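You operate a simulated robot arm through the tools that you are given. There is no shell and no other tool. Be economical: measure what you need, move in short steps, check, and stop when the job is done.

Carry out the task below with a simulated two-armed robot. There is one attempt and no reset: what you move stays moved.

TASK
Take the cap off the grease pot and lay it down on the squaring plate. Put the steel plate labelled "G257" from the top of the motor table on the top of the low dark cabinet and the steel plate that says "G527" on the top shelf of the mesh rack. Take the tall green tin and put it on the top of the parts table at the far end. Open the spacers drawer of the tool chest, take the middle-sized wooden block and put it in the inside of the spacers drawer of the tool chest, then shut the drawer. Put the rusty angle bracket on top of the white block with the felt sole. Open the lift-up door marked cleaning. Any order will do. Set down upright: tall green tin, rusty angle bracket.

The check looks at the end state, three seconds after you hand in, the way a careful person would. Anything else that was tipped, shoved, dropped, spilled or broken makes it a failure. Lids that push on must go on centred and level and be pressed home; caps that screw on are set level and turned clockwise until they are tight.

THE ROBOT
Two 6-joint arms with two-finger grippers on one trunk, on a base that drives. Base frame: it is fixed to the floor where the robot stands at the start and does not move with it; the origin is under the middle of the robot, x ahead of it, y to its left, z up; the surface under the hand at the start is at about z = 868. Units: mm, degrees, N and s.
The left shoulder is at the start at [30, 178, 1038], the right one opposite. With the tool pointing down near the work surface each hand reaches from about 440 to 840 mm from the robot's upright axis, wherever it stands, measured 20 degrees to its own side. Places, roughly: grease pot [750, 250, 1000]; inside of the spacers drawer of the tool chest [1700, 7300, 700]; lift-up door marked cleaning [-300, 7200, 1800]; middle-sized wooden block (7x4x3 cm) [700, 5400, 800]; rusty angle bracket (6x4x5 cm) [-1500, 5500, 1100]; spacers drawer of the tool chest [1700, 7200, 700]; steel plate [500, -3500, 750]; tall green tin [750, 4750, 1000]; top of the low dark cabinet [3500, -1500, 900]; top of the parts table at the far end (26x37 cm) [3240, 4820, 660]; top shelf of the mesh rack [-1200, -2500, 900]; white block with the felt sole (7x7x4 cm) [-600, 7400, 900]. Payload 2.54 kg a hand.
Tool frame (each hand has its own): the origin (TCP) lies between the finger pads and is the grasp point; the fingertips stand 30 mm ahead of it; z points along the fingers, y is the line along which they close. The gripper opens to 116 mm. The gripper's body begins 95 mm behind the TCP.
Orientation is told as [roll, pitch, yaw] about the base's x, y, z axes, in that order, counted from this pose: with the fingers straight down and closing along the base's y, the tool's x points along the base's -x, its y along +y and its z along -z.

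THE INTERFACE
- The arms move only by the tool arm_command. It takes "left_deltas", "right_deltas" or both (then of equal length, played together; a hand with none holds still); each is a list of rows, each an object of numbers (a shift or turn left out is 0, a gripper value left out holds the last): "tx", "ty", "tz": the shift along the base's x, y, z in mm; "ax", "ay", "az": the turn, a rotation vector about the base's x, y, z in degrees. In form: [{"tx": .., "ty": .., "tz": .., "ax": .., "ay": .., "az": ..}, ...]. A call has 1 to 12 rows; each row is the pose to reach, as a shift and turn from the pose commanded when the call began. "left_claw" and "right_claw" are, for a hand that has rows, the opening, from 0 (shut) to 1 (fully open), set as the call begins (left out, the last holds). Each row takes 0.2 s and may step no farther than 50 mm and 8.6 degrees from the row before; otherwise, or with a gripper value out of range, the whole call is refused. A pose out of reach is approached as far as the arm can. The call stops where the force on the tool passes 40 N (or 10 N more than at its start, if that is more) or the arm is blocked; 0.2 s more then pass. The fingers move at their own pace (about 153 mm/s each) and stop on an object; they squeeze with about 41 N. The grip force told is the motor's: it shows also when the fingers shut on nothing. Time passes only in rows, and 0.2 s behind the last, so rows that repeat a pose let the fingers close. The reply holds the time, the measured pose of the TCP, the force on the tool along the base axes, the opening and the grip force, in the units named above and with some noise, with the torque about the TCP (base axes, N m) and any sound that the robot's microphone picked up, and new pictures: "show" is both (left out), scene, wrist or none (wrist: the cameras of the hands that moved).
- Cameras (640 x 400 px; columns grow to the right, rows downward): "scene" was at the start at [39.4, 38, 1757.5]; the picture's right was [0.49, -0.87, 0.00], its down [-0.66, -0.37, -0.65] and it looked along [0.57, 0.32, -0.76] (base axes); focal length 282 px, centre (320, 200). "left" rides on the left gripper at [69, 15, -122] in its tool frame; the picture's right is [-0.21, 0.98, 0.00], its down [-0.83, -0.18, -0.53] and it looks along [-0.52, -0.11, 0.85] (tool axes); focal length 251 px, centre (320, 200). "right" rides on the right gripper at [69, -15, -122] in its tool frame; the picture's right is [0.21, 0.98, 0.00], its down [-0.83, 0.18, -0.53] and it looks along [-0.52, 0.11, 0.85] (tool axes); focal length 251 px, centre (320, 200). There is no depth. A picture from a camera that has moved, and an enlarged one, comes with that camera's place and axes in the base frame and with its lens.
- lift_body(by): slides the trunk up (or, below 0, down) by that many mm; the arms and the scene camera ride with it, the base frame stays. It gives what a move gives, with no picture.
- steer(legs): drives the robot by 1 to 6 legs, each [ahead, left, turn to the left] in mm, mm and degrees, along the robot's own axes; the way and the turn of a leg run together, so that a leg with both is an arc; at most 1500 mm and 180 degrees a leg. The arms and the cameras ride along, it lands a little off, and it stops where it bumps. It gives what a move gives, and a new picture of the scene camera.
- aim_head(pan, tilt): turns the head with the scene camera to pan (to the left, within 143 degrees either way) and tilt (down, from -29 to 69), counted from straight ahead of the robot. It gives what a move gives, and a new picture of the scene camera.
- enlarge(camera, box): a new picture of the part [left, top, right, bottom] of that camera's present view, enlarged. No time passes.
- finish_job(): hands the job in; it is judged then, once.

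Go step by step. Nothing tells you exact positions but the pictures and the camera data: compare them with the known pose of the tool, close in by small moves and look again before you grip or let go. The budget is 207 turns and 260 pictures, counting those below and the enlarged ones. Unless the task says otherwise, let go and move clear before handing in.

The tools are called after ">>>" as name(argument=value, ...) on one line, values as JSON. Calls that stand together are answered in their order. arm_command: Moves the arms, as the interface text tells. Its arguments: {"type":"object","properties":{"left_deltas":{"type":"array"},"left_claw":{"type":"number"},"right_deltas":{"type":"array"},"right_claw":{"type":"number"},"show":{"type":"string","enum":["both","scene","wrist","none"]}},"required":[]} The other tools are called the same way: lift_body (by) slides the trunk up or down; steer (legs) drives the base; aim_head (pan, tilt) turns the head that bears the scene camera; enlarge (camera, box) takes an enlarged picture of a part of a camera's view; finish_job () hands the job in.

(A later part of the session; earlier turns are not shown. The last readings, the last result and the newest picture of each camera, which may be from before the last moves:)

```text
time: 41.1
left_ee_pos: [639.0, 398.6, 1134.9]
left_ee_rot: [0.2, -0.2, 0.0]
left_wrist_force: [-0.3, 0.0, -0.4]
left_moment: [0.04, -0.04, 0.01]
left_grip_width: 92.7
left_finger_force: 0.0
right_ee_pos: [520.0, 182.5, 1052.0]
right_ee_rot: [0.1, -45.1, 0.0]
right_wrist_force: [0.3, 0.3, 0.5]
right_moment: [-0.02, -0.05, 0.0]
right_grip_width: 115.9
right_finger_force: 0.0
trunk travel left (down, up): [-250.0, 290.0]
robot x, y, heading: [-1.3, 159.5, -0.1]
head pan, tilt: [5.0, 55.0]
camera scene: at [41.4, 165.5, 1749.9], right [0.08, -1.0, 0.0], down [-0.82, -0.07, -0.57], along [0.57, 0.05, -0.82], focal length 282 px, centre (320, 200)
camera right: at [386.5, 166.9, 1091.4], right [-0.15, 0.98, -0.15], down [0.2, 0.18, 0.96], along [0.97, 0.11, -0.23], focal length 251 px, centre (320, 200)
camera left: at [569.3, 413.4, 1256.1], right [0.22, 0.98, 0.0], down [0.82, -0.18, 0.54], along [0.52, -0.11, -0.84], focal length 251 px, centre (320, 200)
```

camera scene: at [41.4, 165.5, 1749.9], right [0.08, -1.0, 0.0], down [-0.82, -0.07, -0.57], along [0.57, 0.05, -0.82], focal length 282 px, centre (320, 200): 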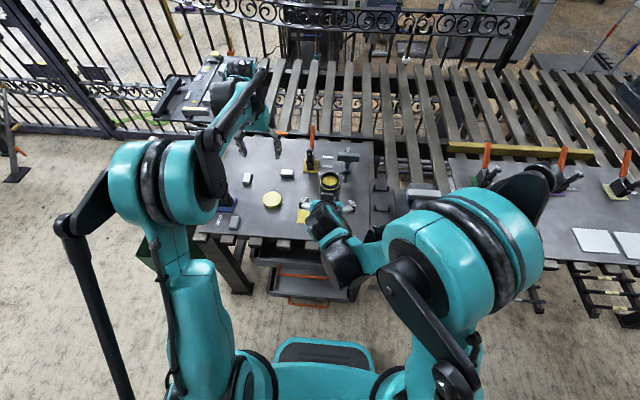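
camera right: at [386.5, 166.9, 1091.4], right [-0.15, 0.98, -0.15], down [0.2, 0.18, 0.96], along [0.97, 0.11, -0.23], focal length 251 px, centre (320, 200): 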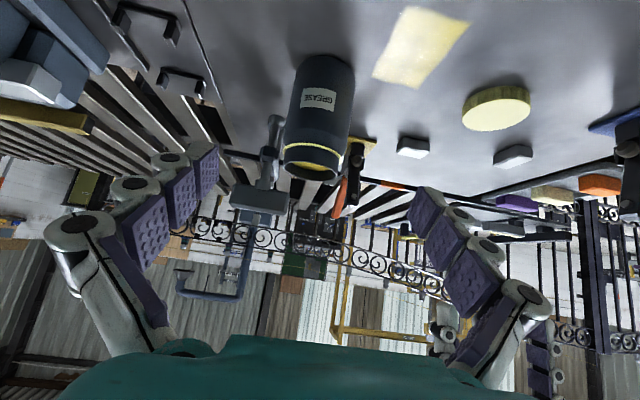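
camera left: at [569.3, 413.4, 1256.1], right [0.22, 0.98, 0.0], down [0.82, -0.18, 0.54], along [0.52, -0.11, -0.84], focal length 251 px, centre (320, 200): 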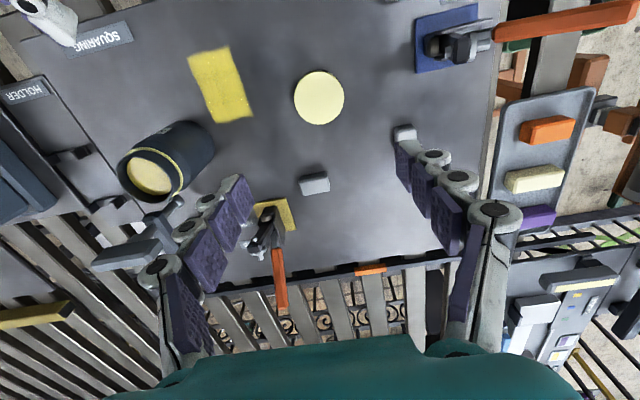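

Task 1 done: cap on plate, pot upright. I'll fold both arms to a compact travel pose and look around.

>>> arm_command(left_deltas=[{"tx": -30, "tz": 10}, {"tx": -60, "tz": 20}, {"tx": -90, "tz": 30}, {"tx": -120, "tz": 40}, {"tx": -150, "tz": 50}, {"tx": -180, "tz": 60}, {"tx": -210, "tz": 65}, {"tx": -239, "ty": 12, "tz": 65}, {"tx": -239, "ty": 12, "tz": 65}], right_deltas=[{"tz": 35, "ay": 6}, {"tz": 70, "tx": -15, "ay": 12}, {"tz": 100, "tx": -30, "ty": -15, "ay": 18}, {"tz": 120, "tx": -45, "ty": -50, "ay": 24}, {"tz": 130, "tx": -60, "ty": -95, "ay": 30}, {"tz": 140, "tx": -75, "ty": -140, "ay": 36}, {"tz": 148, "tx": -90, "ty": -185, "ay": 42}, {"tz": 148, "tx": -105, "ty": -230, "ay": 45}, {"tz": 148, "tx": -120, "ty": -272, "ay": 45}], show="none")

>>> aim_head(pan=0, tilt=10)

>>> aim_head(pan=90, tilt=20)

>>> aim_head(pan=-90, tilt=20)

```text
time: 43.1
left_ee_pos: [402.2, 410.4, 1199.7]
left_ee_rot: [0.1, -0.1, 0.0]
left_wrist_force: [-0.7, 0.6, -0.5]
left_moment: [0.02, -0.01, 0.0]
left_grip_width: 92.8
left_finger_force: 0.1
right_ee_pos: [403.0, -89.3, 1200.1]
right_ee_rot: [0.1, -0.2, 0.0]
right_wrist_force: [0.3, 0.3, 0.3]
right_moment: [0.04, 0.03, 0.01]
right_grip_width: 116.0
right_finger_force: 0.0
trunk travel left (down, up): [-250.0, 290.0]
robot x, y, heading: [-2.2, 158.0, -0.2]
head pan, tilt: [5.0, 55.0]
```

```text
time: 44.2
left_ee_pos: [401.1, 410.6, 1200.0]
left_ee_rot: [0.0, -0.1, 0.1]
left_wrist_force: [0.8, 0.3, -0.7]
left_moment: [0.0, -0.01, 0.03]
left_grip_width: 92.6
left_finger_force: 0.1
right_ee_pos: [404.3, -87.6, 1201.1]
right_ee_rot: [-0.1, -0.2, 0.0]
right_wrist_force: [-0.5, 0.4, -0.1]
right_moment: [0.0, 0.0, 0.0]
right_grip_width: 116.0
right_finger_force: 0.1
trunk travel left (down, up): [-250.0, 290.0]
robot x, y, heading: [1.6, 158.3, -0.2]
head pan, tilt: [0.0, 10.0]
camera scene: at [64.9, 160.0, 1818.2], right [0.0, -1.0, 0.0], down [-0.17, 0.0, -0.98], along [0.98, 0.0, -0.17], focal length 282 px, centre (320, 200)
```

scene: 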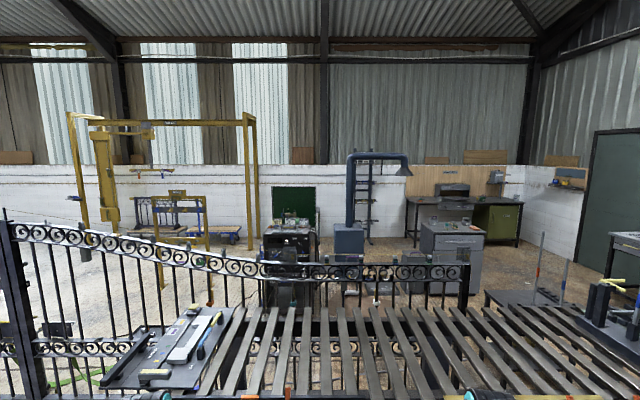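

```text
time: 45.9
left_ee_pos: [402.4, 410.8, 1199.6]
left_ee_rot: [0.0, -0.1, -0.1]
left_wrist_force: [-0.3, 0.4, -0.9]
left_moment: [0.01, -0.03, -0.02]
left_grip_width: 92.8
left_finger_force: 0.0
right_ee_pos: [404.1, -86.8, 1201.1]
right_ee_rot: [-0.2, -0.3, 0.0]
right_wrist_force: [0.9, -0.3, -0.4]
right_moment: [0.01, 0.01, 0.0]
right_grip_width: 115.7
right_finger_force: 0.1
trunk travel left (down, up): [-250.0, 290.0]
robot x, y, heading: [-3.5, 157.7, -0.1]
head pan, tilt: [90.0, 20.0]
camera scene: at [-27.9, 253.2, 1802.0], right [1.0, 0.0, 0.0], down [0.0, -0.34, -0.94], along [0.0, 0.94, -0.34], focal length 282 px, centre (320, 200)
```

scene: 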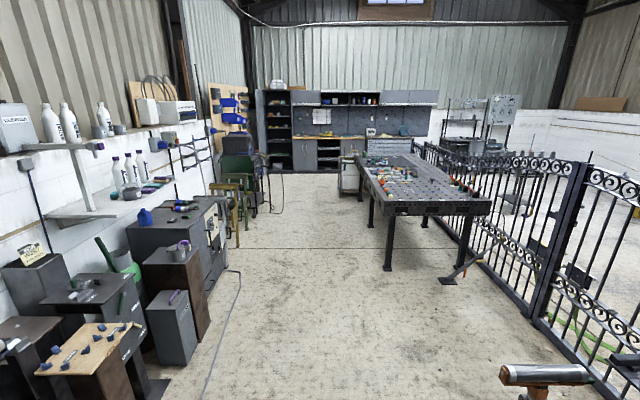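

```text
time: 48.6
left_ee_pos: [403.1, 410.1, 1198.6]
left_ee_rot: [0.0, -0.1, 0.1]
left_wrist_force: [0.3, -0.2, 0.0]
left_moment: [0.04, -0.01, 0.01]
left_grip_width: 92.8
left_finger_force: 0.0
right_ee_pos: [402.6, -87.6, 1199.7]
right_ee_rot: [-0.2, -0.1, 0.0]
right_wrist_force: [0.2, 0.0, -0.1]
right_moment: [0.01, -0.01, -0.03]
right_grip_width: 116.0
right_finger_force: 0.0
trunk travel left (down, up): [-250.0, 290.0]
robot x, y, heading: [-1.4, 160.1, -0.2]
head pan, tilt: [-90.0, 20.0]
camera scene: at [-28.3, 66.9, 1802.0], right [-1.0, 0.0, 0.0], down [0.0, 0.34, -0.94], along [0.0, -0.94, -0.34], focal length 282 px, centre (320, 200)
```

scene: 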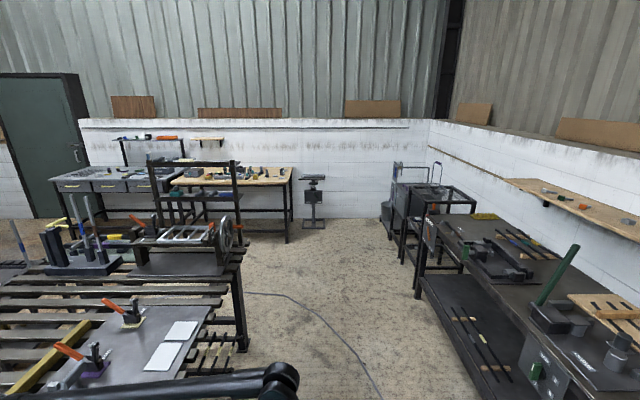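

The motor table (wooden top) lies at y≈-3400. I'll back off, turn right, and drive there through the aisle, with the head lookout ahead.

>>> aim_head(pan=0, tilt=35)

>>> steer(legs=[[-200, 0, 0], [0, 0, -90], [1300, 0, 0], [1000, 150, 0]])

```text
time: 50.2
left_ee_pos: [401.9, 410.8, 1199.3]
left_ee_rot: [0.0, -0.2, 0.0]
left_wrist_force: [-0.3, -0.8, 0.9]
left_moment: [-0.01, 0.03, -0.04]
left_grip_width: 92.7
left_finger_force: 0.0
right_ee_pos: [402.3, -86.8, 1199.9]
right_ee_rot: [-0.1, -0.2, -0.1]
right_wrist_force: [-0.3, -0.6, 0.5]
right_moment: [0.03, 0.0, 0.01]
right_grip_width: 116.0
right_finger_force: 0.0
trunk travel left (down, up): [-250.0, 290.0]
robot x, y, heading: [3.5, 161.1, -0.1]
head pan, tilt: [0.0, 35.0]
camera scene: at [59.9, 159.8, 1778.1], right [0.0, -1.0, 0.0], down [-0.57, 0.0, -0.82], along [0.82, 0.0, -0.57], focal length 282 px, centre (320, 200)
```

scene: 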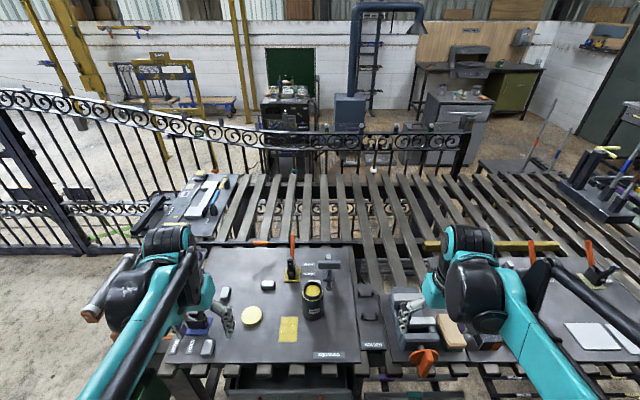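

```text
time: 66.7
left_ee_pos: [172.0, -2556.8, 1198.9]
left_ee_rot: [0.1, 0.0, -90.6]
left_wrist_force: [-1.2, 0.3, -0.9]
left_moment: [0.0, 0.01, -0.02]
left_grip_width: 92.7
left_finger_force: 0.0
right_ee_pos: [-326.3, -2552.1, 1200.4]
right_ee_rot: [-0.1, -0.1, -90.7]
right_wrist_force: [0.6, 0.0, -0.2]
right_moment: [0.04, 0.01, 0.01]
right_grip_width: 116.0
right_finger_force: 0.1
trunk travel left (down, up): [-250.0, 290.0]
robot x, y, heading: [-75.3, -2152.4, -90.6]
head pan, tilt: [0.0, 35.0]
camera scene: at [-73.3, -2210.8, 1778.1], right [-1.0, 0.01, 0.0], down [0.01, 0.57, -0.82], along [-0.01, -0.82, -0.57], focal length 282 px, centre (320, 200)
```

scene: 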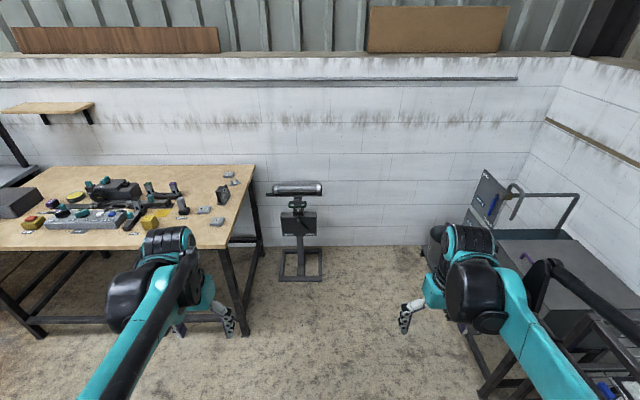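

>>> enlarge(camera="scene", box=[150, 160, 270, 240])

>>> steer(legs=[[480, 520, 0]])

```text
5.00 times, centred on (210, 200) of scene
camera zoom: at [-73.3, -2210.8, 1778.1], right [-1.0, 0.01, 0.0], down [0.01, 0.57, -0.82], along [-0.01, -0.82, -0.57], focal length 1412 px, centre (870, 200)
```

zoom: 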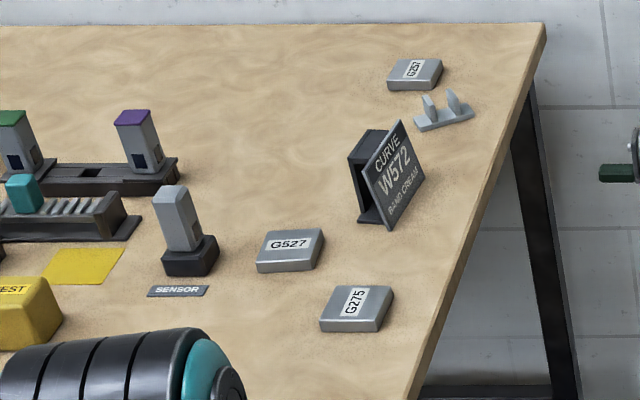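

```text
time: 70.6
left_ee_pos: [693.3, -3043.8, 1199.1]
left_ee_rot: [0.1, -0.1, -90.6]
left_wrist_force: [-0.7, 0.0, -1.0]
left_moment: [0.02, 0.0, -0.01]
left_grip_width: 92.5
left_finger_force: 0.1
right_ee_pos: [194.4, -3041.5, 1200.4]
right_ee_rot: [-0.2, -0.1, -90.5]
right_wrist_force: [-0.4, -0.9, -0.3]
right_moment: [0.0, 0.02, -0.01]
right_grip_width: 116.2
right_finger_force: 0.1
trunk travel left (down, up): [-250.0, 290.0]
robot x, y, heading: [447.9, -2642.2, -90.6]
head pan, tilt: [0.0, 35.0]
camera scene: at [446.8, -2698.9, 1778.1], right [-1.0, 0.01, 0.0], down [0.0, 0.57, -0.82], along [-0.01, -0.82, -0.57], focal length 282 px, centre (320, 200)
```

scene: 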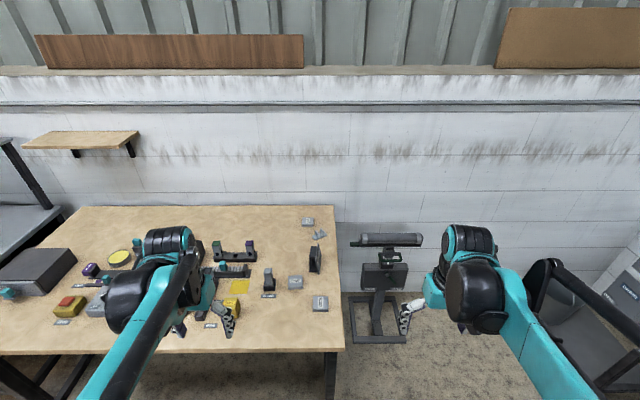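

G257 is at the back right of the motor table (~[500,-3941]), G527 at ~[541,-3515], and G275 is a decoy. I'll go to the table's right end, facing +x, to reach both plates.

>>> steer(legs=[[0, -440, 0], [0, 0, 90.5], [0, -640, 0]])

>>> lift_body(by=-100)

>>> aim_head(pan=-35, tilt=50)

```text
time: 80.3
left_ee_pos: [402.5, -3024.3, 1198.2]
left_ee_rot: [0.1, -0.1, 0.3]
left_wrist_force: [0.1, -0.4, 0.3]
left_moment: [-0.01, -0.01, 0.03]
left_grip_width: 92.9
left_finger_force: 0.0
right_ee_pos: [408.1, -3522.7, 1200.2]
right_ee_rot: [0.0, -0.1, 0.3]
right_wrist_force: [-0.6, -0.3, -0.1]
right_moment: [0.02, 0.01, -0.03]
right_grip_width: 115.9
right_finger_force: 0.1
trunk travel left (down, up): [-250.0, 290.0]
robot x, y, heading: [-0.1, -3276.0, 0.3]
head pan, tilt: [0.0, 35.0]
camera scene: at [63.4, -3277.6, 1778.1], right [0.0, -1.0, 0.0], down [-0.57, 0.0, -0.82], along [0.82, 0.0, -0.57], focal length 282 px, centre (320, 200)
```

scene: 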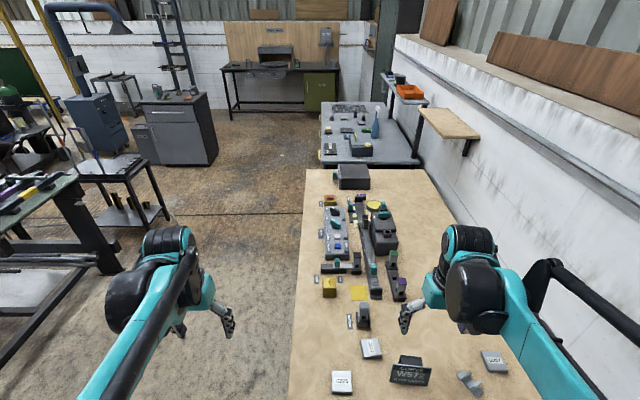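

```text
time: 81.6
left_ee_pos: [402.7, -3022.8, 1099.7]
left_ee_rot: [0.0, -0.1, 0.4]
left_wrist_force: [-0.3, -0.1, 0.1]
left_moment: [0.0, 0.03, -0.03]
left_grip_width: 93.2
left_finger_force: 0.1
right_ee_pos: [407.5, -3522.1, 1100.4]
right_ee_rot: [-0.1, -0.2, 0.3]
right_wrist_force: [0.4, -0.3, -0.4]
right_moment: [0.01, -0.03, 0.0]
right_grip_width: 116.3
right_finger_force: 0.0
trunk travel left (down, up): [-150.0, 390.0]
robot x, y, heading: [3.3, -3279.6, 0.4]
head pan, tilt: [0.0, 35.0]
```

```text
time: 82.6
left_ee_pos: [403.5, -3023.4, 1099.2]
left_ee_rot: [-0.1, -0.1, 0.3]
left_wrist_force: [0.0, -0.6, -0.3]
left_moment: [-0.01, 0.0, 0.0]
left_grip_width: 92.7
left_finger_force: 0.0
right_ee_pos: [408.7, -3523.1, 1101.5]
right_ee_rot: [-0.1, -0.3, 0.3]
right_wrist_force: [-0.1, 0.1, -0.1]
right_moment: [0.02, 0.0, 0.0]
right_grip_width: 116.1
right_finger_force: 0.0
trunk travel left (down, up): [-150.0, 390.0]
robot x, y, heading: [6.1, -3275.6, 0.2]
head pan, tilt: [-35.0, 50.0]
camera scene: at [38.7, -3321.2, 1656.4], right [-0.57, -0.82, 0.0], down [-0.63, 0.44, -0.64], along [0.53, -0.37, -0.77], focal length 282 px, centre (320, 200)
```

scene: 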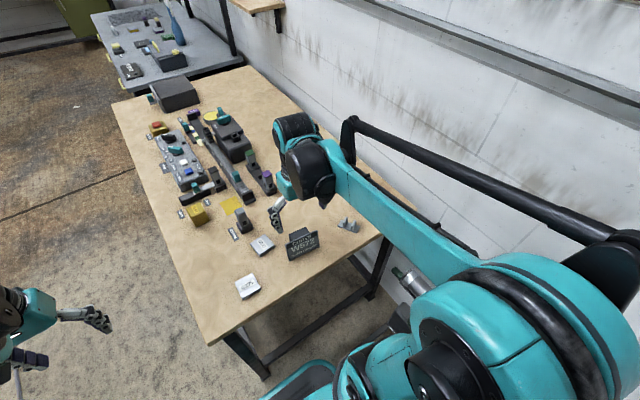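

Triangulation gives table items at z≈850: G257 near [500,-3832], G527 near [540,-3446]. Move the right hand over G257 and left hand over G527, high.

>>> arm_command(right_deltas=[{"tx": 13, "ty": -44, "tz": 0}, {"tx": 26, "ty": -88, "tz": 0}, {"tx": 39, "ty": -132, "tz": -8}, {"tx": 52, "ty": -176, "tz": -16}, {"tx": 65, "ty": -220, "tz": -24}, {"tx": 78, "ty": -264, "tz": -32}, {"tx": 91, "ty": -309, "tz": -40}, {"tx": 91, "ty": -309, "tz": -40}, {"tx": 91, "ty": -309, "tz": -40}, {"tx": 91, "ty": -309, "tz": -40}, {"tx": 91, "ty": -309, "tz": -40}], left_deltas=[{"tx": 13, "ty": -40, "tz": 0}, {"tx": 26, "ty": -80, "tz": 0}, {"tx": 39, "ty": -120, "tz": 0}, {"tx": 52, "ty": -160, "tz": 0}, {"tx": 65, "ty": -200, "tz": 0}, {"tx": 78, "ty": -240, "tz": 0}, {"tx": 91, "ty": -280, "tz": 0}, {"tx": 104, "ty": -320, "tz": 0}, {"tx": 120, "ty": -360, "tz": 0}, {"tx": 136, "ty": -400, "tz": -20}, {"tx": 136, "ty": -420, "tz": -40}], left_claw=1, show="wrist")

```text
time: 85.0
left_ee_pos: [538.0, -3446.0, 1059.4]
left_ee_rot: [0.1, 0.0, 0.3]
left_wrist_force: [0.2, -0.6, 0.1]
left_moment: [0.02, 0.0, -0.01]
left_grip_width: 116.0
left_finger_force: 0.0
right_ee_pos: [498.0, -3832.9, 1060.6]
right_ee_rot: [-0.1, -0.2, 0.3]
right_wrist_force: [-0.2, -0.2, 0.3]
right_moment: [0.01, -0.03, 0.01]
right_grip_width: 116.2
right_finger_force: 0.0
trunk travel left (down, up): [-150.0, 390.0]
robot x, y, heading: [1.7, -3274.1, 0.3]
head pan, tilt: [-35.0, 50.0]
camera right: at [430.2, -3848.9, 1183.0], right [-0.22, 0.98, 0.0], down [0.82, 0.19, 0.54], along [0.52, 0.12, -0.84], focal length 251 px, centre (320, 200)
camera left: at [470.8, -3430.6, 1180.6], right [0.21, 0.98, 0.0], down [0.83, -0.18, 0.54], along [0.52, -0.11, -0.84], focal length 251 px, centre (320, 200)
```

right: 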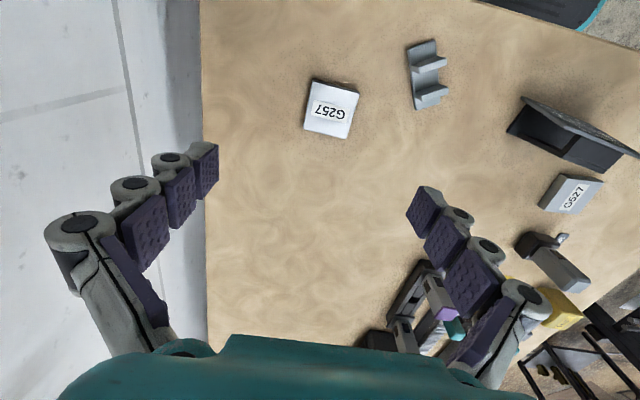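
left: 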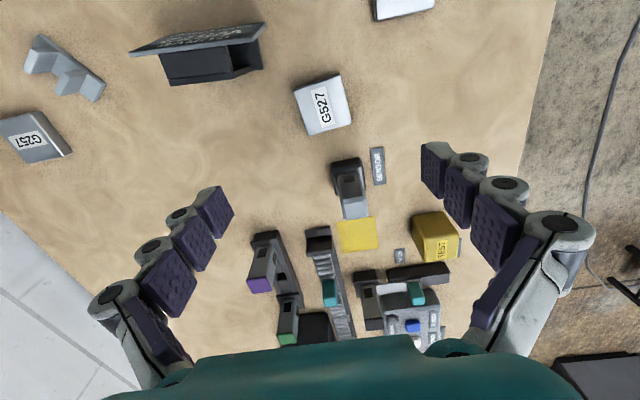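

Both plates are nearly axis-aligned. Descend both hands to just above them.

>>> arm_command(right_deltas=[{"tx": 0, "ty": 6, "tz": -45}, {"tx": 0, "ty": 13, "tz": -90, "az": 2}, {"tx": 0, "ty": 13, "tz": -130, "az": 2}, {"tx": 0, "ty": 13, "tz": -155, "az": 2}, {"tx": 0, "ty": 13, "tz": -155, "az": 2}], left_deltas=[{"tx": -1, "ty": 3, "tz": -45}, {"tx": -2, "ty": 6, "tz": -90, "az": 4}, {"tx": -2, "ty": 6, "tz": -130, "az": 4}, {"tx": -2, "ty": 6, "tz": -155, "az": 4}, {"tx": -2, "ty": 6, "tz": -155, "az": 4}], right_claw=0.8, left_claw=0.8, show="wrist")

```text
time: 86.2
left_ee_pos: [537.0, -3438.2, 903.9]
left_ee_rot: [0.1, -0.2, 4.5]
left_wrist_force: [0.5, 0.2, 0.5]
left_moment: [-0.04, -0.02, -0.01]
left_grip_width: 93.0
left_finger_force: 0.1
right_ee_pos: [499.5, -3818.0, 906.3]
right_ee_rot: [0.0, -0.2, 2.2]
right_wrist_force: [0.6, 0.2, -0.7]
right_moment: [-0.02, 0.0, -0.02]
right_grip_width: 92.7
right_finger_force: 0.1
trunk travel left (down, up): [-150.0, 390.0]
robot x, y, heading: [0.4, -3275.6, 0.4]
head pan, tilt: [-35.0, 50.0]
camera right: at [430.9, -3837.5, 1028.1], right [-0.25, 0.97, 0.0], down [0.82, 0.22, 0.54], along [0.52, 0.13, -0.84], focal length 251 px, centre (320, 200)
camera left: at [468.3, -3428.7, 1025.9], right [0.14, 0.99, 0.0], down [0.84, -0.12, 0.54], along [0.53, -0.07, -0.84], focal length 251 px, centre (320, 200)
```

right: 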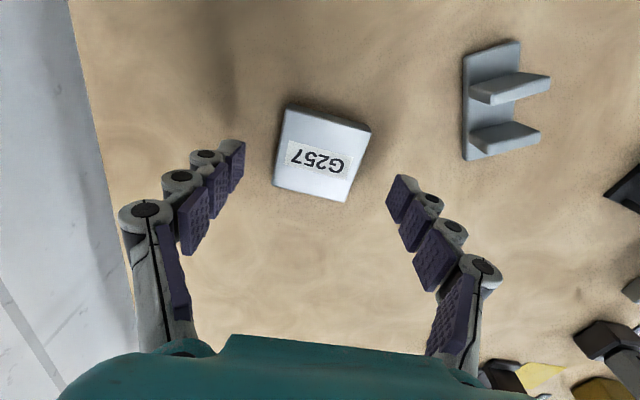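
left: 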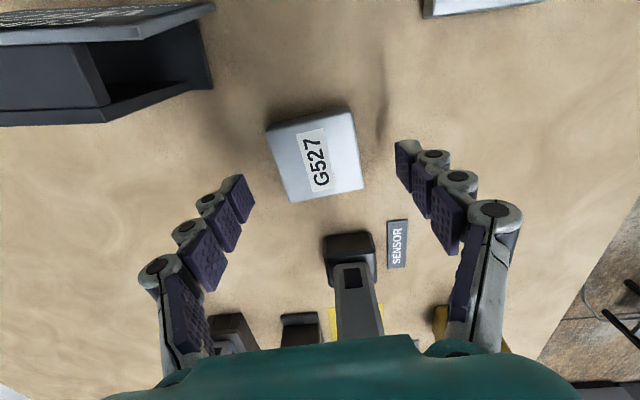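

>>> arm_command(right_deltas=[{"tx": 0, "ty": -2, "tz": -15}, {"tx": 0, "ty": -2, "tz": -25}, {"tx": 0, "ty": -2, "tz": -32}, {"tx": 0, "ty": -2, "tz": -32}], left_deltas=[{"tx": 2, "ty": -1, "tz": -15}, {"tx": 2, "ty": -1, "tz": -25}, {"tx": 2, "ty": -1, "tz": -30}, {"tx": 2, "ty": -1, "tz": -30}], show="wrist")

```text
time: 87.2
left_ee_pos: [539.3, -3438.3, 875.3]
left_ee_rot: [0.0, -0.1, 4.3]
left_wrist_force: [0.5, 0.5, 1.1]
left_moment: [0.0, -0.01, 0.0]
left_grip_width: 92.7
left_finger_force: 0.1
right_ee_pos: [498.5, -3820.3, 873.3]
right_ee_rot: [-0.1, -0.3, 2.2]
right_wrist_force: [0.0, 0.2, 0.4]
right_moment: [0.0, 0.0, -0.03]
right_grip_width: 92.8
right_finger_force: 0.1
trunk travel left (down, up): [-150.0, 390.0]
robot x, y, heading: [2.5, -3279.0, 0.4]
head pan, tilt: [-35.0, 50.0]
camera right: at [431.0, -3839.1, 996.4], right [-0.25, 0.97, 0.0], down [0.82, 0.22, 0.54], along [0.52, 0.13, -0.84], focal length 251 px, centre (320, 200)
camera left: at [470.0, -3429.6, 995.5], right [0.14, 0.99, 0.0], down [0.84, -0.12, 0.54], along [0.53, -0.07, -0.84], focal length 251 px, centre (320, 200)
```

right: 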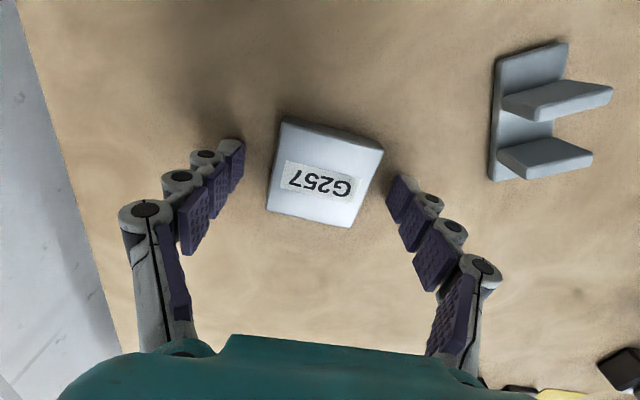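
left: 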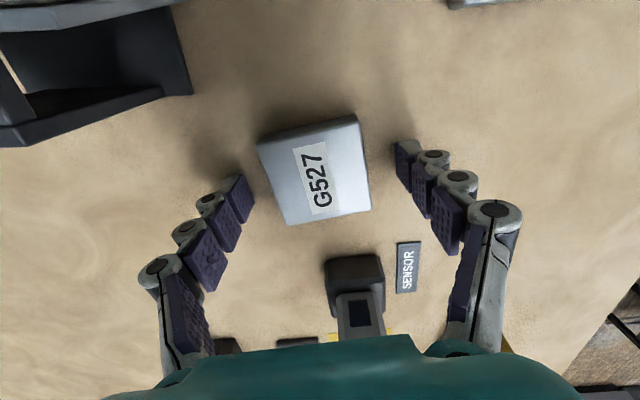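

Not clear I'm deep enough; lower in small steps feeling for the table.

>>> arm_command(right_deltas=[{"tz": -4}, {"tz": -8}, {"tz": -10}, {"tz": -12}, {"tz": -12}], left_deltas=[{"tz": -4}, {"tz": -8}, {"tz": -12}, {"tz": -14}, {"tz": -14}], show="wrist")

```text
time: 88.0
left_ee_pos: [538.1, -3428.5, 875.4]
left_ee_rot: [-0.3, -0.9, 4.5]
left_wrist_force: [17.8, 12.1, 89.2]
left_moment: [0.77, 0.4, -1.24]
left_grip_width: 73.2
left_finger_force: 42.7
right_ee_pos: [497.9, -3809.9, 878.3]
right_ee_rot: [-0.1, -0.8, 2.6]
right_wrist_force: [5.2, 19.9, 33.9]
right_moment: [-0.05, 0.6, -0.26]
right_grip_width: 57.4
right_finger_force: 41.2
trunk travel left (down, up): [-150.0, 390.0]
robot x, y, heading: [2.8, -3277.4, 0.4]
head pan, tilt: [-35.0, 50.0]
stopped in row 3 (right hand): the force on the tool passed its limit at 50 N (the readings are from after the stop); the commanded pose is now the measured one
camera right: at [428.4, -3828.3, 1000.6], right [-0.26, 0.97, 0.0], down [0.81, 0.22, 0.54], along [0.53, 0.14, -0.84], focal length 251 px, centre (320, 200)
camera left: at [466.8, -3419.6, 996.2], right [0.14, 0.99, 0.0], down [0.83, -0.11, 0.55], along [0.54, -0.08, -0.84], focal length 251 px, centre (320, 200)
```

right: 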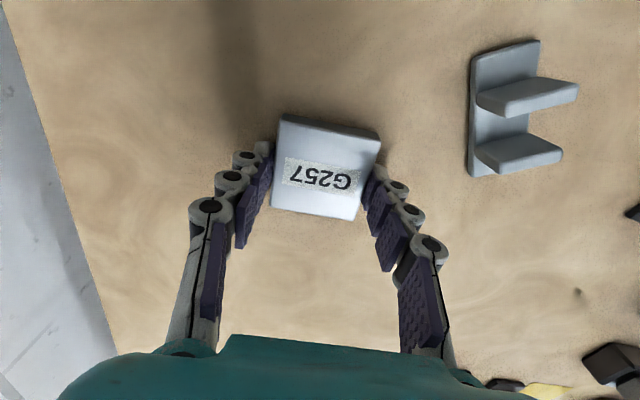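
left: 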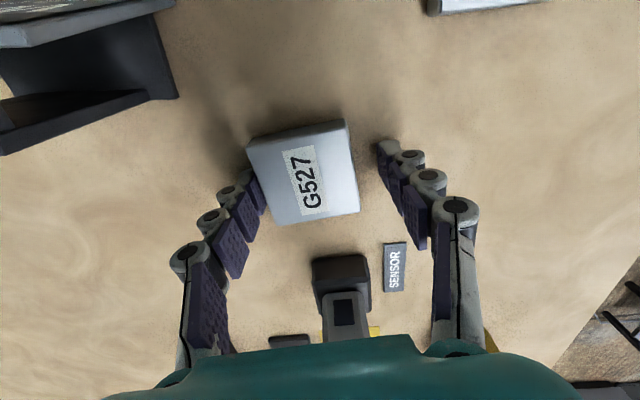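

The table top is at about z 845; the hands pressed on it. I'll relieve by raising both, reopening.

>>> arm_command(right_deltas=[{"tz": 3}, {"tz": 3}, {"tz": 3}], left_deltas=[{"tz": 6}, {"tz": 8}, {"tz": 8}], left_claw=0.8, right_claw=0.8, show="wrist")

```text
time: 88.8
left_ee_pos: [539.8, -3438.6, 873.9]
left_ee_rot: [-0.1, -0.3, 4.4]
left_wrist_force: [0.3, -0.5, -0.8]
left_moment: [0.0, 0.03, 0.0]
left_grip_width: 92.8
left_finger_force: 0.1
right_ee_pos: [499.1, -3820.8, 869.7]
right_ee_rot: [-0.2, 0.0, 2.2]
right_wrist_force: [-5.4, 0.6, 16.9]
right_moment: [-0.03, 0.14, 0.01]
right_grip_width: 94.2
right_finger_force: 9.2
trunk travel left (down, up): [-150.0, 390.0]
robot x, y, heading: [8.3, -3277.2, 0.2]
head pan, tilt: [-35.0, 50.0]
camera right: at [431.2, -3839.7, 992.6], right [-0.25, 0.97, 0.0], down [0.82, 0.22, 0.53], along [0.52, 0.13, -0.84], focal length 251 px, centre (320, 200)
camera left: at [470.3, -3429.7, 994.5], right [0.14, 0.99, 0.0], down [0.84, -0.12, 0.54], along [0.53, -0.07, -0.84], focal length 251 px, centre (320, 200)
```

right: 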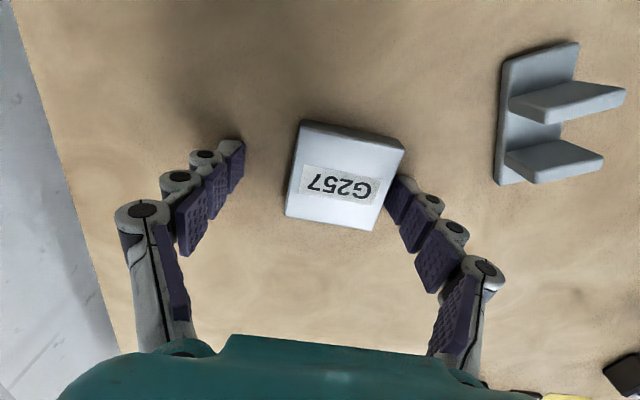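
left: 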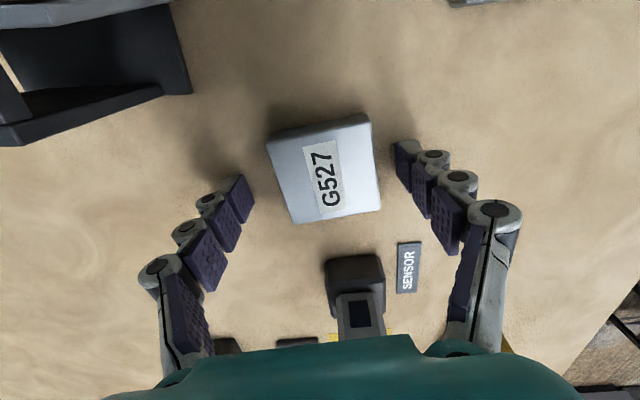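

Plates slid a few mm with the fingers. Recentre and close both hands.

>>> arm_command(right_deltas=[{"tz": 3, "ty": 6}, {"tz": 3, "ty": 10}, {"tz": 3, "ty": 10}], left_deltas=[{"tz": 0, "ty": 4}, {"tz": 0, "ty": 7}, {"tz": 0, "ty": 7}], show="none")

>>> arm_command(right_deltas=[{"tz": 0}, {"tz": 0}, {"tz": 0}], left_deltas=[{"tz": 0}, {"tz": 0}, {"tz": 0}], left_claw=0, right_claw=0, show="wrist")

```text
time: 89.5
left_ee_pos: [540.4, -3432.7, 872.0]
left_ee_rot: [0.0, -0.2, 4.4]
left_wrist_force: [0.4, 0.0, -0.3]
left_moment: [0.01, 0.01, 0.0]
left_grip_width: 92.6
left_finger_force: 0.1
right_ee_pos: [499.8, -3808.7, 872.1]
right_ee_rot: [-0.1, -0.2, 2.4]
right_wrist_force: [0.4, 1.1, -0.2]
right_moment: [0.01, 0.03, 0.0]
right_grip_width: 92.8
right_finger_force: 0.1
trunk travel left (down, up): [-150.0, 390.0]
robot x, y, heading: [9.1, -3275.1, 0.1]
head pan, tilt: [-35.0, 50.0]
```

```text
time: 90.1
left_ee_pos: [538.2, -3427.3, 879.7]
left_ee_rot: [-0.2, -0.5, 4.6]
left_wrist_force: [-1.3, 3.1, 23.5]
left_moment: [0.08, 0.2, 0.08]
left_grip_width: 57.1
left_finger_force: 41.2
right_ee_pos: [498.4, -3804.7, 878.0]
right_ee_rot: [-0.1, -0.3, 2.6]
right_wrist_force: [-1.7, 4.0, 38.8]
right_moment: [1.23, 0.24, 0.1]
right_grip_width: 57.3
right_finger_force: 41.0
trunk travel left (down, up): [-150.0, 390.0]
robot x, y, heading: [3.1, -3279.0, 0.2]
head pan, tilt: [-35.0, 50.0]
stopped in row 2 (left hand): the force on the tool passed its limit at 45 N (the readings are from after the stop); the commanded pose is now the measured one
camera right: at [430.5, -3824.0, 1000.8], right [-0.26, 0.97, 0.0], down [0.81, 0.22, 0.54], along [0.52, 0.14, -0.84], focal length 251 px, centre (320, 200)
camera left: at [468.2, -3417.5, 999.3], right [0.14, 0.99, 0.0], down [0.83, -0.11, 0.54], along [0.54, -0.07, -0.84], focal length 251 px, centre (320, 200)
```

right: 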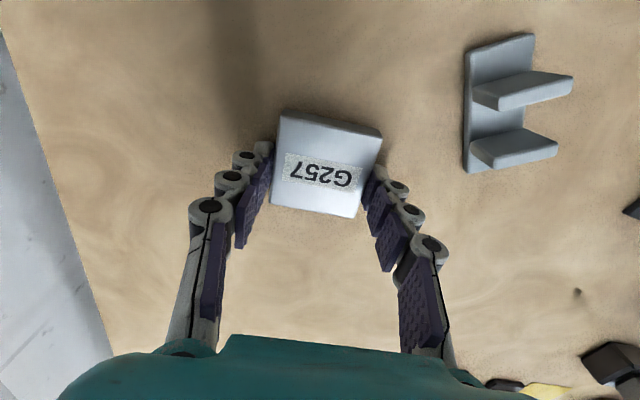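
left: 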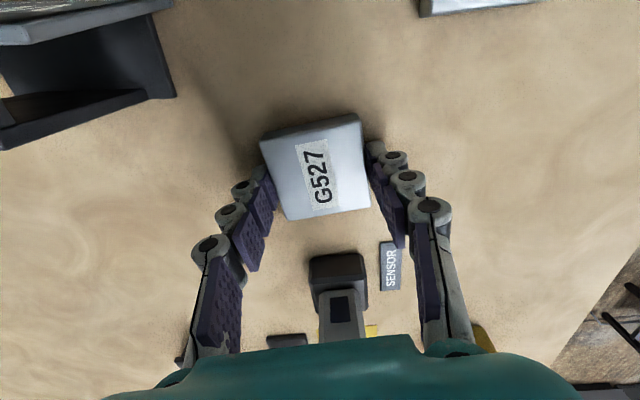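

Both plates are gripped (57 mm). Lift.

>>> arm_command(right_deltas=[{"tz": 10}, {"tz": 30}, {"tz": 70}, {"tz": 110}, {"tz": 150}, {"tz": 150}], left_deltas=[{"tz": 10}, {"tz": 30}, {"tz": 70}, {"tz": 110}, {"tz": 150}, {"tz": 150}], show="wrist")

```text
time: 91.5
left_ee_pos: [543.8, -3430.6, 1025.4]
left_ee_rot: [0.1, -0.2, 4.5]
left_wrist_force: [-0.6, -0.2, -4.3]
left_moment: [0.03, 0.02, 0.01]
left_grip_width: 57.2
left_finger_force: 41.2
right_ee_pos: [502.1, -3809.5, 1023.3]
right_ee_rot: [0.1, -0.1, 2.5]
right_wrist_force: [-0.4, -0.1, -3.8]
right_moment: [0.02, 0.0, -0.03]
right_grip_width: 57.1
right_finger_force: 41.3
trunk travel left (down, up): [-150.0, 390.0]
robot x, y, heading: [4.8, -3276.4, 0.4]
head pan, tilt: [-35.0, 50.0]
camera right: at [435.1, -3828.7, 1145.8], right [-0.26, 0.97, 0.0], down [0.82, 0.22, 0.54], along [0.52, 0.14, -0.84], focal length 251 px, centre (320, 200)
camera left: at [474.0, -3421.8, 1146.1], right [0.14, 0.99, 0.0], down [0.84, -0.12, 0.54], along [0.53, -0.07, -0.84], focal length 251 px, centre (320, 200)
```

right: 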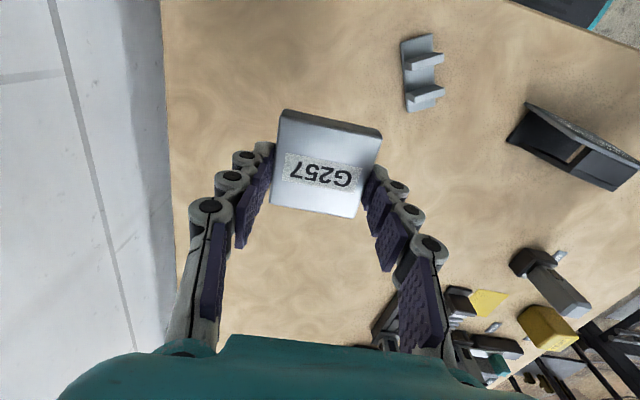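
left: 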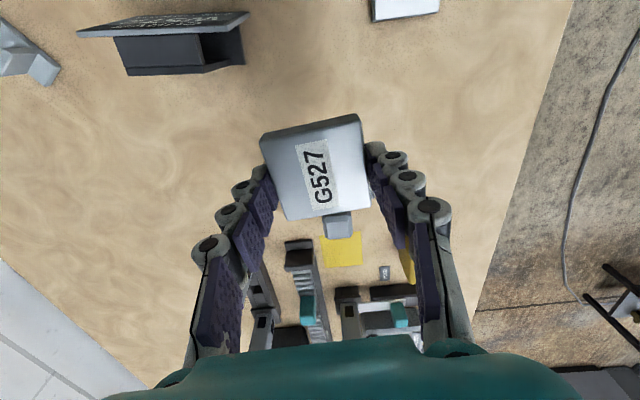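

Both plates held. Retract the hands to travel pose, then look toward the mesh rack behind.

>>> arm_command(right_deltas=[{"tx": -10, "ty": 0, "tz": 30}, {"tx": -20, "ty": 30, "tz": 50}, {"tx": -30, "ty": 70, "tz": 70}, {"tx": -40, "ty": 110, "tz": 90}, {"tx": -50, "ty": 150, "tz": 100}, {"tx": -60, "ty": 190, "tz": 100}, {"tx": -75, "ty": 230, "tz": 100}, {"tx": -90, "ty": 270, "tz": 100}, {"tx": -98, "ty": 283, "tz": 100}, {"tx": -98, "ty": 283, "tz": 100}], left_deltas=[{"tx": -10, "ty": 30, "tz": 30}, {"tx": -20, "ty": 70, "tz": 50}, {"tx": -30, "ty": 110, "tz": 70}, {"tx": -45, "ty": 155, "tz": 80}, {"tx": -60, "ty": 200, "tz": 90}, {"tx": -75, "ty": 245, "tz": 100}, {"tx": -90, "ty": 290, "tz": 100}, {"tx": -105, "ty": 335, "tz": 100}, {"tx": -120, "ty": 380, "tz": 100}, {"tx": -138, "ty": 405, "tz": 100}], show="none")

>>> aim_head(pan=140, tilt=25)

```text
time: 93.7
left_ee_pos: [403.8, -3024.4, 1125.3]
left_ee_rot: [0.0, -0.3, 4.6]
left_wrist_force: [-0.4, 0.4, -4.1]
left_moment: [0.0, -0.01, 0.01]
left_grip_width: 57.2
left_finger_force: 41.1
right_ee_pos: [403.9, -3525.2, 1123.0]
right_ee_rot: [-0.1, -0.2, 2.5]
right_wrist_force: [-0.4, 0.4, -4.4]
right_moment: [0.03, -0.06, -0.02]
right_grip_width: 57.2
right_finger_force: 40.9
trunk travel left (down, up): [-150.0, 390.0]
robot x, y, heading: [1.4, -3277.0, 0.1]
head pan, tilt: [-35.0, 50.0]
```

```text
time: 96.3
left_ee_pos: [403.2, -3025.3, 1125.7]
left_ee_rot: [0.1, -0.2, 4.4]
left_wrist_force: [0.1, 0.3, -3.8]
left_moment: [0.02, -0.02, -0.05]
left_grip_width: 57.1
left_finger_force: 41.1
right_ee_pos: [404.7, -3525.2, 1124.4]
right_ee_rot: [0.0, -0.2, 2.5]
right_wrist_force: [-0.4, 0.4, -3.7]
right_moment: [-0.02, -0.02, -0.02]
right_grip_width: 57.1
right_finger_force: 40.7
trunk travel left (down, up): [-150.0, 390.0]
robot x, y, heading: [8.1, -3275.4, 0.4]
head pan, tilt: [140.0, 25.0]
camera scene: at [-94.7, -3218.1, 1693.9], right [0.64, 0.77, 0.0], down [0.32, -0.27, -0.91], along [-0.7, 0.58, -0.42], focal length 282 px, centre (320, 200)
```

scene: 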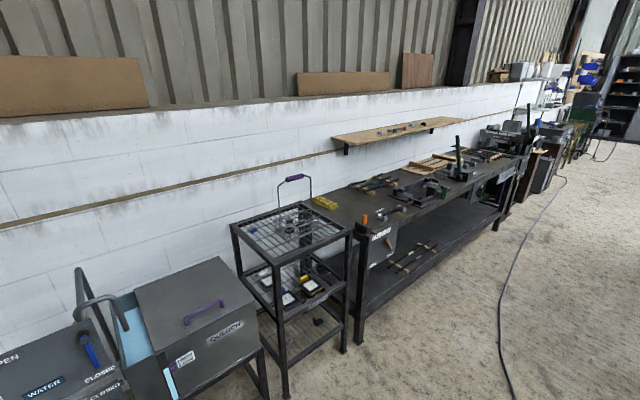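

>>> enlarge(camera="scene", box=[210, 160, 370, 290])

>>> steer(legs=[[-30, 770, 0], [0, 0, 180]])

>>> aim_head(pan=0, tilt=40)

```text
3.08 times, centred on (290, 225) of scene
camera zoom: at [-94.7, -3218.1, 1693.9], right [0.64, 0.77, 0.0], down [0.32, -0.27, -0.91], along [-0.7, 0.58, -0.42], focal length 869 px, centre (412, 123)
```

zoom: 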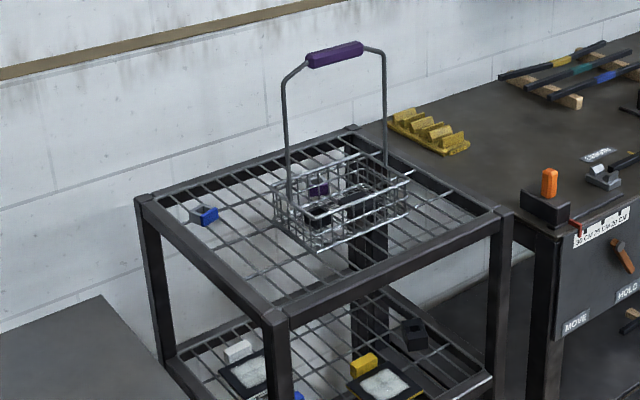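

```text
time: 107.9
left_ee_pos: [-425.1, -2757.7, 1124.2]
left_ee_rot: [0.1, -0.2, -174.8]
left_wrist_force: [-0.4, 0.1, -5.3]
left_moment: [0.0, -0.01, -0.03]
left_grip_width: 57.0
left_finger_force: 40.6
right_ee_pos: [-432.2, -2256.8, 1123.8]
right_ee_rot: [0.0, -0.2, -176.8]
right_wrist_force: [-0.1, 0.7, -4.4]
right_moment: [-0.02, 0.03, -0.05]
right_grip_width: 57.3
right_finger_force: 40.9
trunk travel left (down, up): [-150.0, 390.0]
robot x, y, heading: [-26.1, -2498.0, -179.0]
head pan, tilt: [140.0, 25.0]
camera scene: at [73.4, -2559.0, 1693.9], right [-0.63, -0.78, 0.0], down [-0.33, 0.27, -0.91], along [0.7, -0.57, -0.42], focal length 282 px, centre (320, 200)
```

scene: 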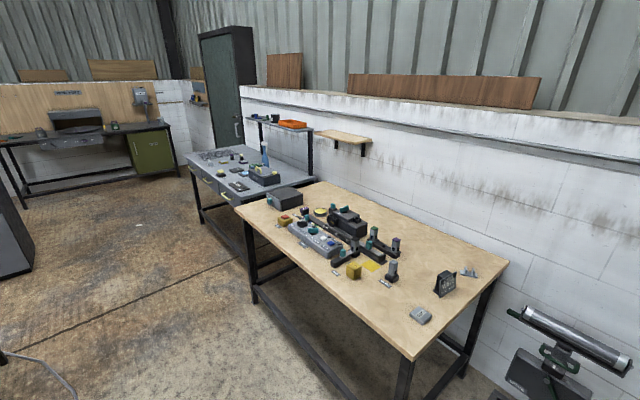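

```text
time: 110.1
left_ee_pos: [-425.8, -2756.9, 1126.0]
left_ee_rot: [0.1, -0.3, -174.8]
left_wrist_force: [0.4, 1.1, -4.0]
left_moment: [0.01, -0.01, 0.0]
left_grip_width: 57.2
left_finger_force: 40.8
right_ee_pos: [-431.8, -2257.6, 1122.8]
right_ee_rot: [0.1, -0.2, -176.7]
right_wrist_force: [0.4, 0.2, -4.1]
right_moment: [0.02, 0.0, 0.0]
right_grip_width: 57.3
right_finger_force: 40.9
trunk travel left (down, up): [-150.0, 390.0]
robot x, y, heading: [-30.3, -2501.0, -178.7]
head pan, tilt: [0.0, 40.0]
camera scene: at [-83.2, -2502.4, 1670.5], right [-0.02, 1.0, 0.0], down [0.64, 0.01, -0.77], along [-0.77, -0.01, -0.64], focal length 282 px, centre (320, 200)
```

scene: 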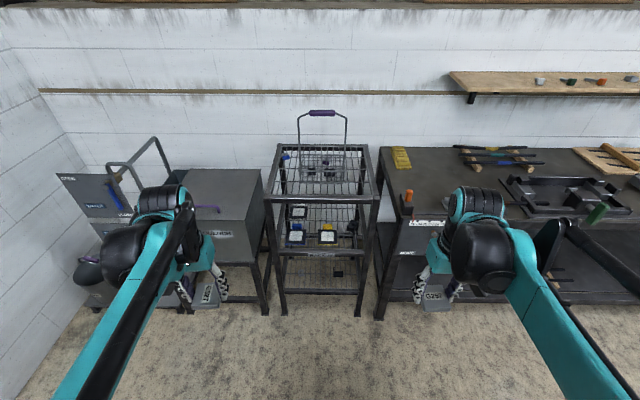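

The rack top is at z≈934, x −986…−1407, y −2733…−2278, with a basket in the middle. I'll put G527 in the free front-left corner at about (−1058, −2650).

>>> steer(legs=[[330, 0, -1.3]])

```text
time: 112.3
left_ee_pos: [-765.9, -2751.0, 1125.9]
left_ee_rot: [0.2, -0.2, -176.0]
left_wrist_force: [-0.5, -0.5, -5.0]
left_moment: [0.04, -0.02, 0.0]
left_grip_width: 57.1
left_finger_force: 41.1
right_ee_pos: [-760.7, -2251.5, 1123.6]
right_ee_rot: [-0.1, -0.2, -178.1]
right_wrist_force: [-0.1, -0.4, -3.7]
right_moment: [0.01, -0.05, -0.03]
right_grip_width: 57.0
right_finger_force: 40.9
trunk travel left (down, up): [-150.0, 390.0]
robot x, y, heading: [-356.6, -2503.5, 180.0]
head pan, tilt: [0.0, 40.0]
camera scene: at [-417.9, -2503.3, 1670.4], right [0.0, 1.0, 0.0], down [0.64, 0.0, -0.77], along [-0.77, 0.0, -0.64], focal length 282 px, centre (320, 200)
```

scene: 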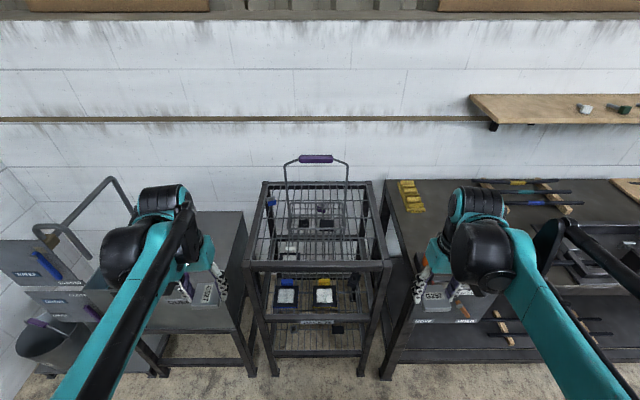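

>>> arm_command(left_deltas=[{"tx": -40, "ty": 14, "tz": 0}, {"tx": -80, "ty": 28, "tz": 0}, {"tx": -120, "ty": 42, "tz": 0}, {"tx": -160, "ty": 56, "tz": 0}, {"tx": -200, "ty": 70, "tz": 0}, {"tx": -245, "ty": 84, "tz": -15}, {"tx": -285, "ty": 101, "tz": -30}, {"tx": -285, "ty": 101, "tz": -75}, {"tx": -285, "ty": 101, "tz": -100}, {"tx": -285, "ty": 101, "tz": -100}])

```text
time: 114.5
left_ee_pos: [-1048.2, -2649.9, 1026.0]
left_ee_rot: [0.1, -0.2, -175.9]
left_wrist_force: [-0.2, 0.2, -3.5]
left_moment: [-0.01, -0.04, -0.01]
left_grip_width: 57.3
left_finger_force: 40.9
right_ee_pos: [-759.6, -2252.0, 1123.5]
right_ee_rot: [0.0, -0.2, -178.0]
right_wrist_force: [-0.1, -0.7, -4.5]
right_moment: [-0.02, -0.01, 0.0]
right_grip_width: 57.0
right_finger_force: 40.7
trunk travel left (down, up): [-150.0, 390.0]
robot x, y, heading: [-362.8, -2504.3, 179.5]
head pan, tilt: [0.0, 40.0]
camera scene: at [-416.4, -2503.4, 1670.5], right [0.0, 1.0, 0.0], down [0.64, 0.0, -0.77], along [-0.77, 0.0, -0.64], focal length 282 px, centre (320, 200)
camera left: at [-977.5, -2660.0, 1146.5], right [-0.15, -0.99, 0.0], down [-0.83, 0.12, 0.54], along [-0.53, 0.08, -0.84], focal length 251 px, centre (320, 200)
```

scene: 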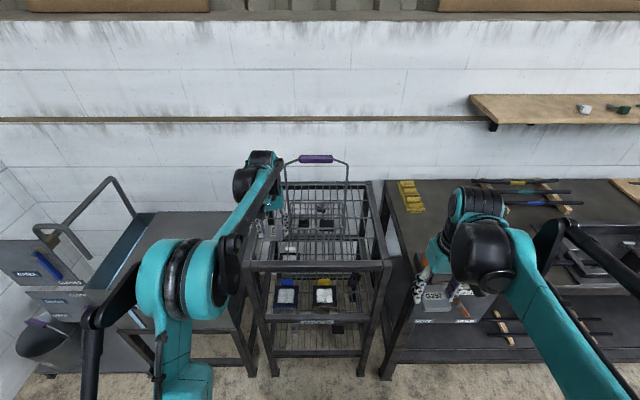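
left: 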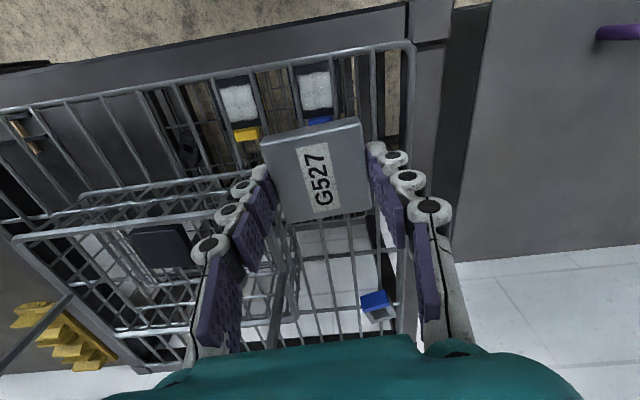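

Shift slightly away from the basket (x −1034, y −2668) and lower.

>>> arm_command(left_deltas=[{"tx": 14, "ty": -18, "tz": -10}, {"tx": 14, "ty": -18, "tz": -30}, {"tx": 14, "ty": -18, "tz": -44}, {"tx": 14, "ty": -18, "tz": -48}, {"tx": 14, "ty": -18, "tz": -48}], show="wrist")

```text
time: 115.7
left_ee_pos: [-1036.5, -2667.9, 976.8]
left_ee_rot: [0.1, -0.1, -176.0]
left_wrist_force: [0.1, -0.5, -3.6]
left_moment: [0.02, -0.02, -0.02]
left_grip_width: 57.2
left_finger_force: 41.3
right_ee_pos: [-760.2, -2250.6, 1123.8]
right_ee_rot: [-0.1, -0.1, -177.9]
right_wrist_force: [0.6, 0.3, -4.2]
right_moment: [-0.01, 0.04, 0.0]
right_grip_width: 57.6
right_finger_force: 41.2
trunk travel left (down, up): [-150.0, 390.0]
robot x, y, heading: [-359.5, -2504.0, 179.9]
head pan, tilt: [0.0, 40.0]
camera left: at [-964.8, -2678.8, 1098.4], right [-0.15, -0.99, 0.0], down [-0.83, 0.12, 0.54], along [-0.53, 0.08, -0.84], focal length 251 px, centre (320, 200)
```

left: 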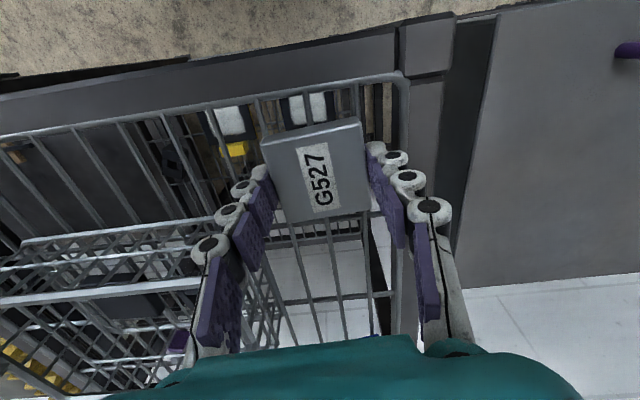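

>>> arm_command(left_deltas=[{"tz": -3}, {"tz": -6}, {"tz": -9}, {"tz": -12}, {"tz": -12}], show="none")

```text
time: 116.9
left_ee_pos: [-1036.4, -2668.2, 969.0]
left_ee_rot: [0.1, -0.5, -176.1]
left_wrist_force: [-0.4, 0.1, 15.3]
left_moment: [0.34, -0.12, 0.06]
left_grip_width: 57.2
left_finger_force: 40.5
right_ee_pos: [-759.0, -2250.3, 1123.8]
right_ee_rot: [-0.1, -0.3, -178.0]
right_wrist_force: [-0.4, 0.5, -3.5]
right_moment: [0.02, 0.05, 0.01]
right_grip_width: 57.0
right_finger_force: 41.2
trunk travel left (down, up): [-150.0, 390.0]
robot x, y, heading: [-364.2, -2501.7, 179.9]
head pan, tilt: [0.0, 40.0]
stopped in row 5 (left hand): the force on the tool passed its limit at 42 N (the readings are from after the stop); the commanded pose is now the measured one
```

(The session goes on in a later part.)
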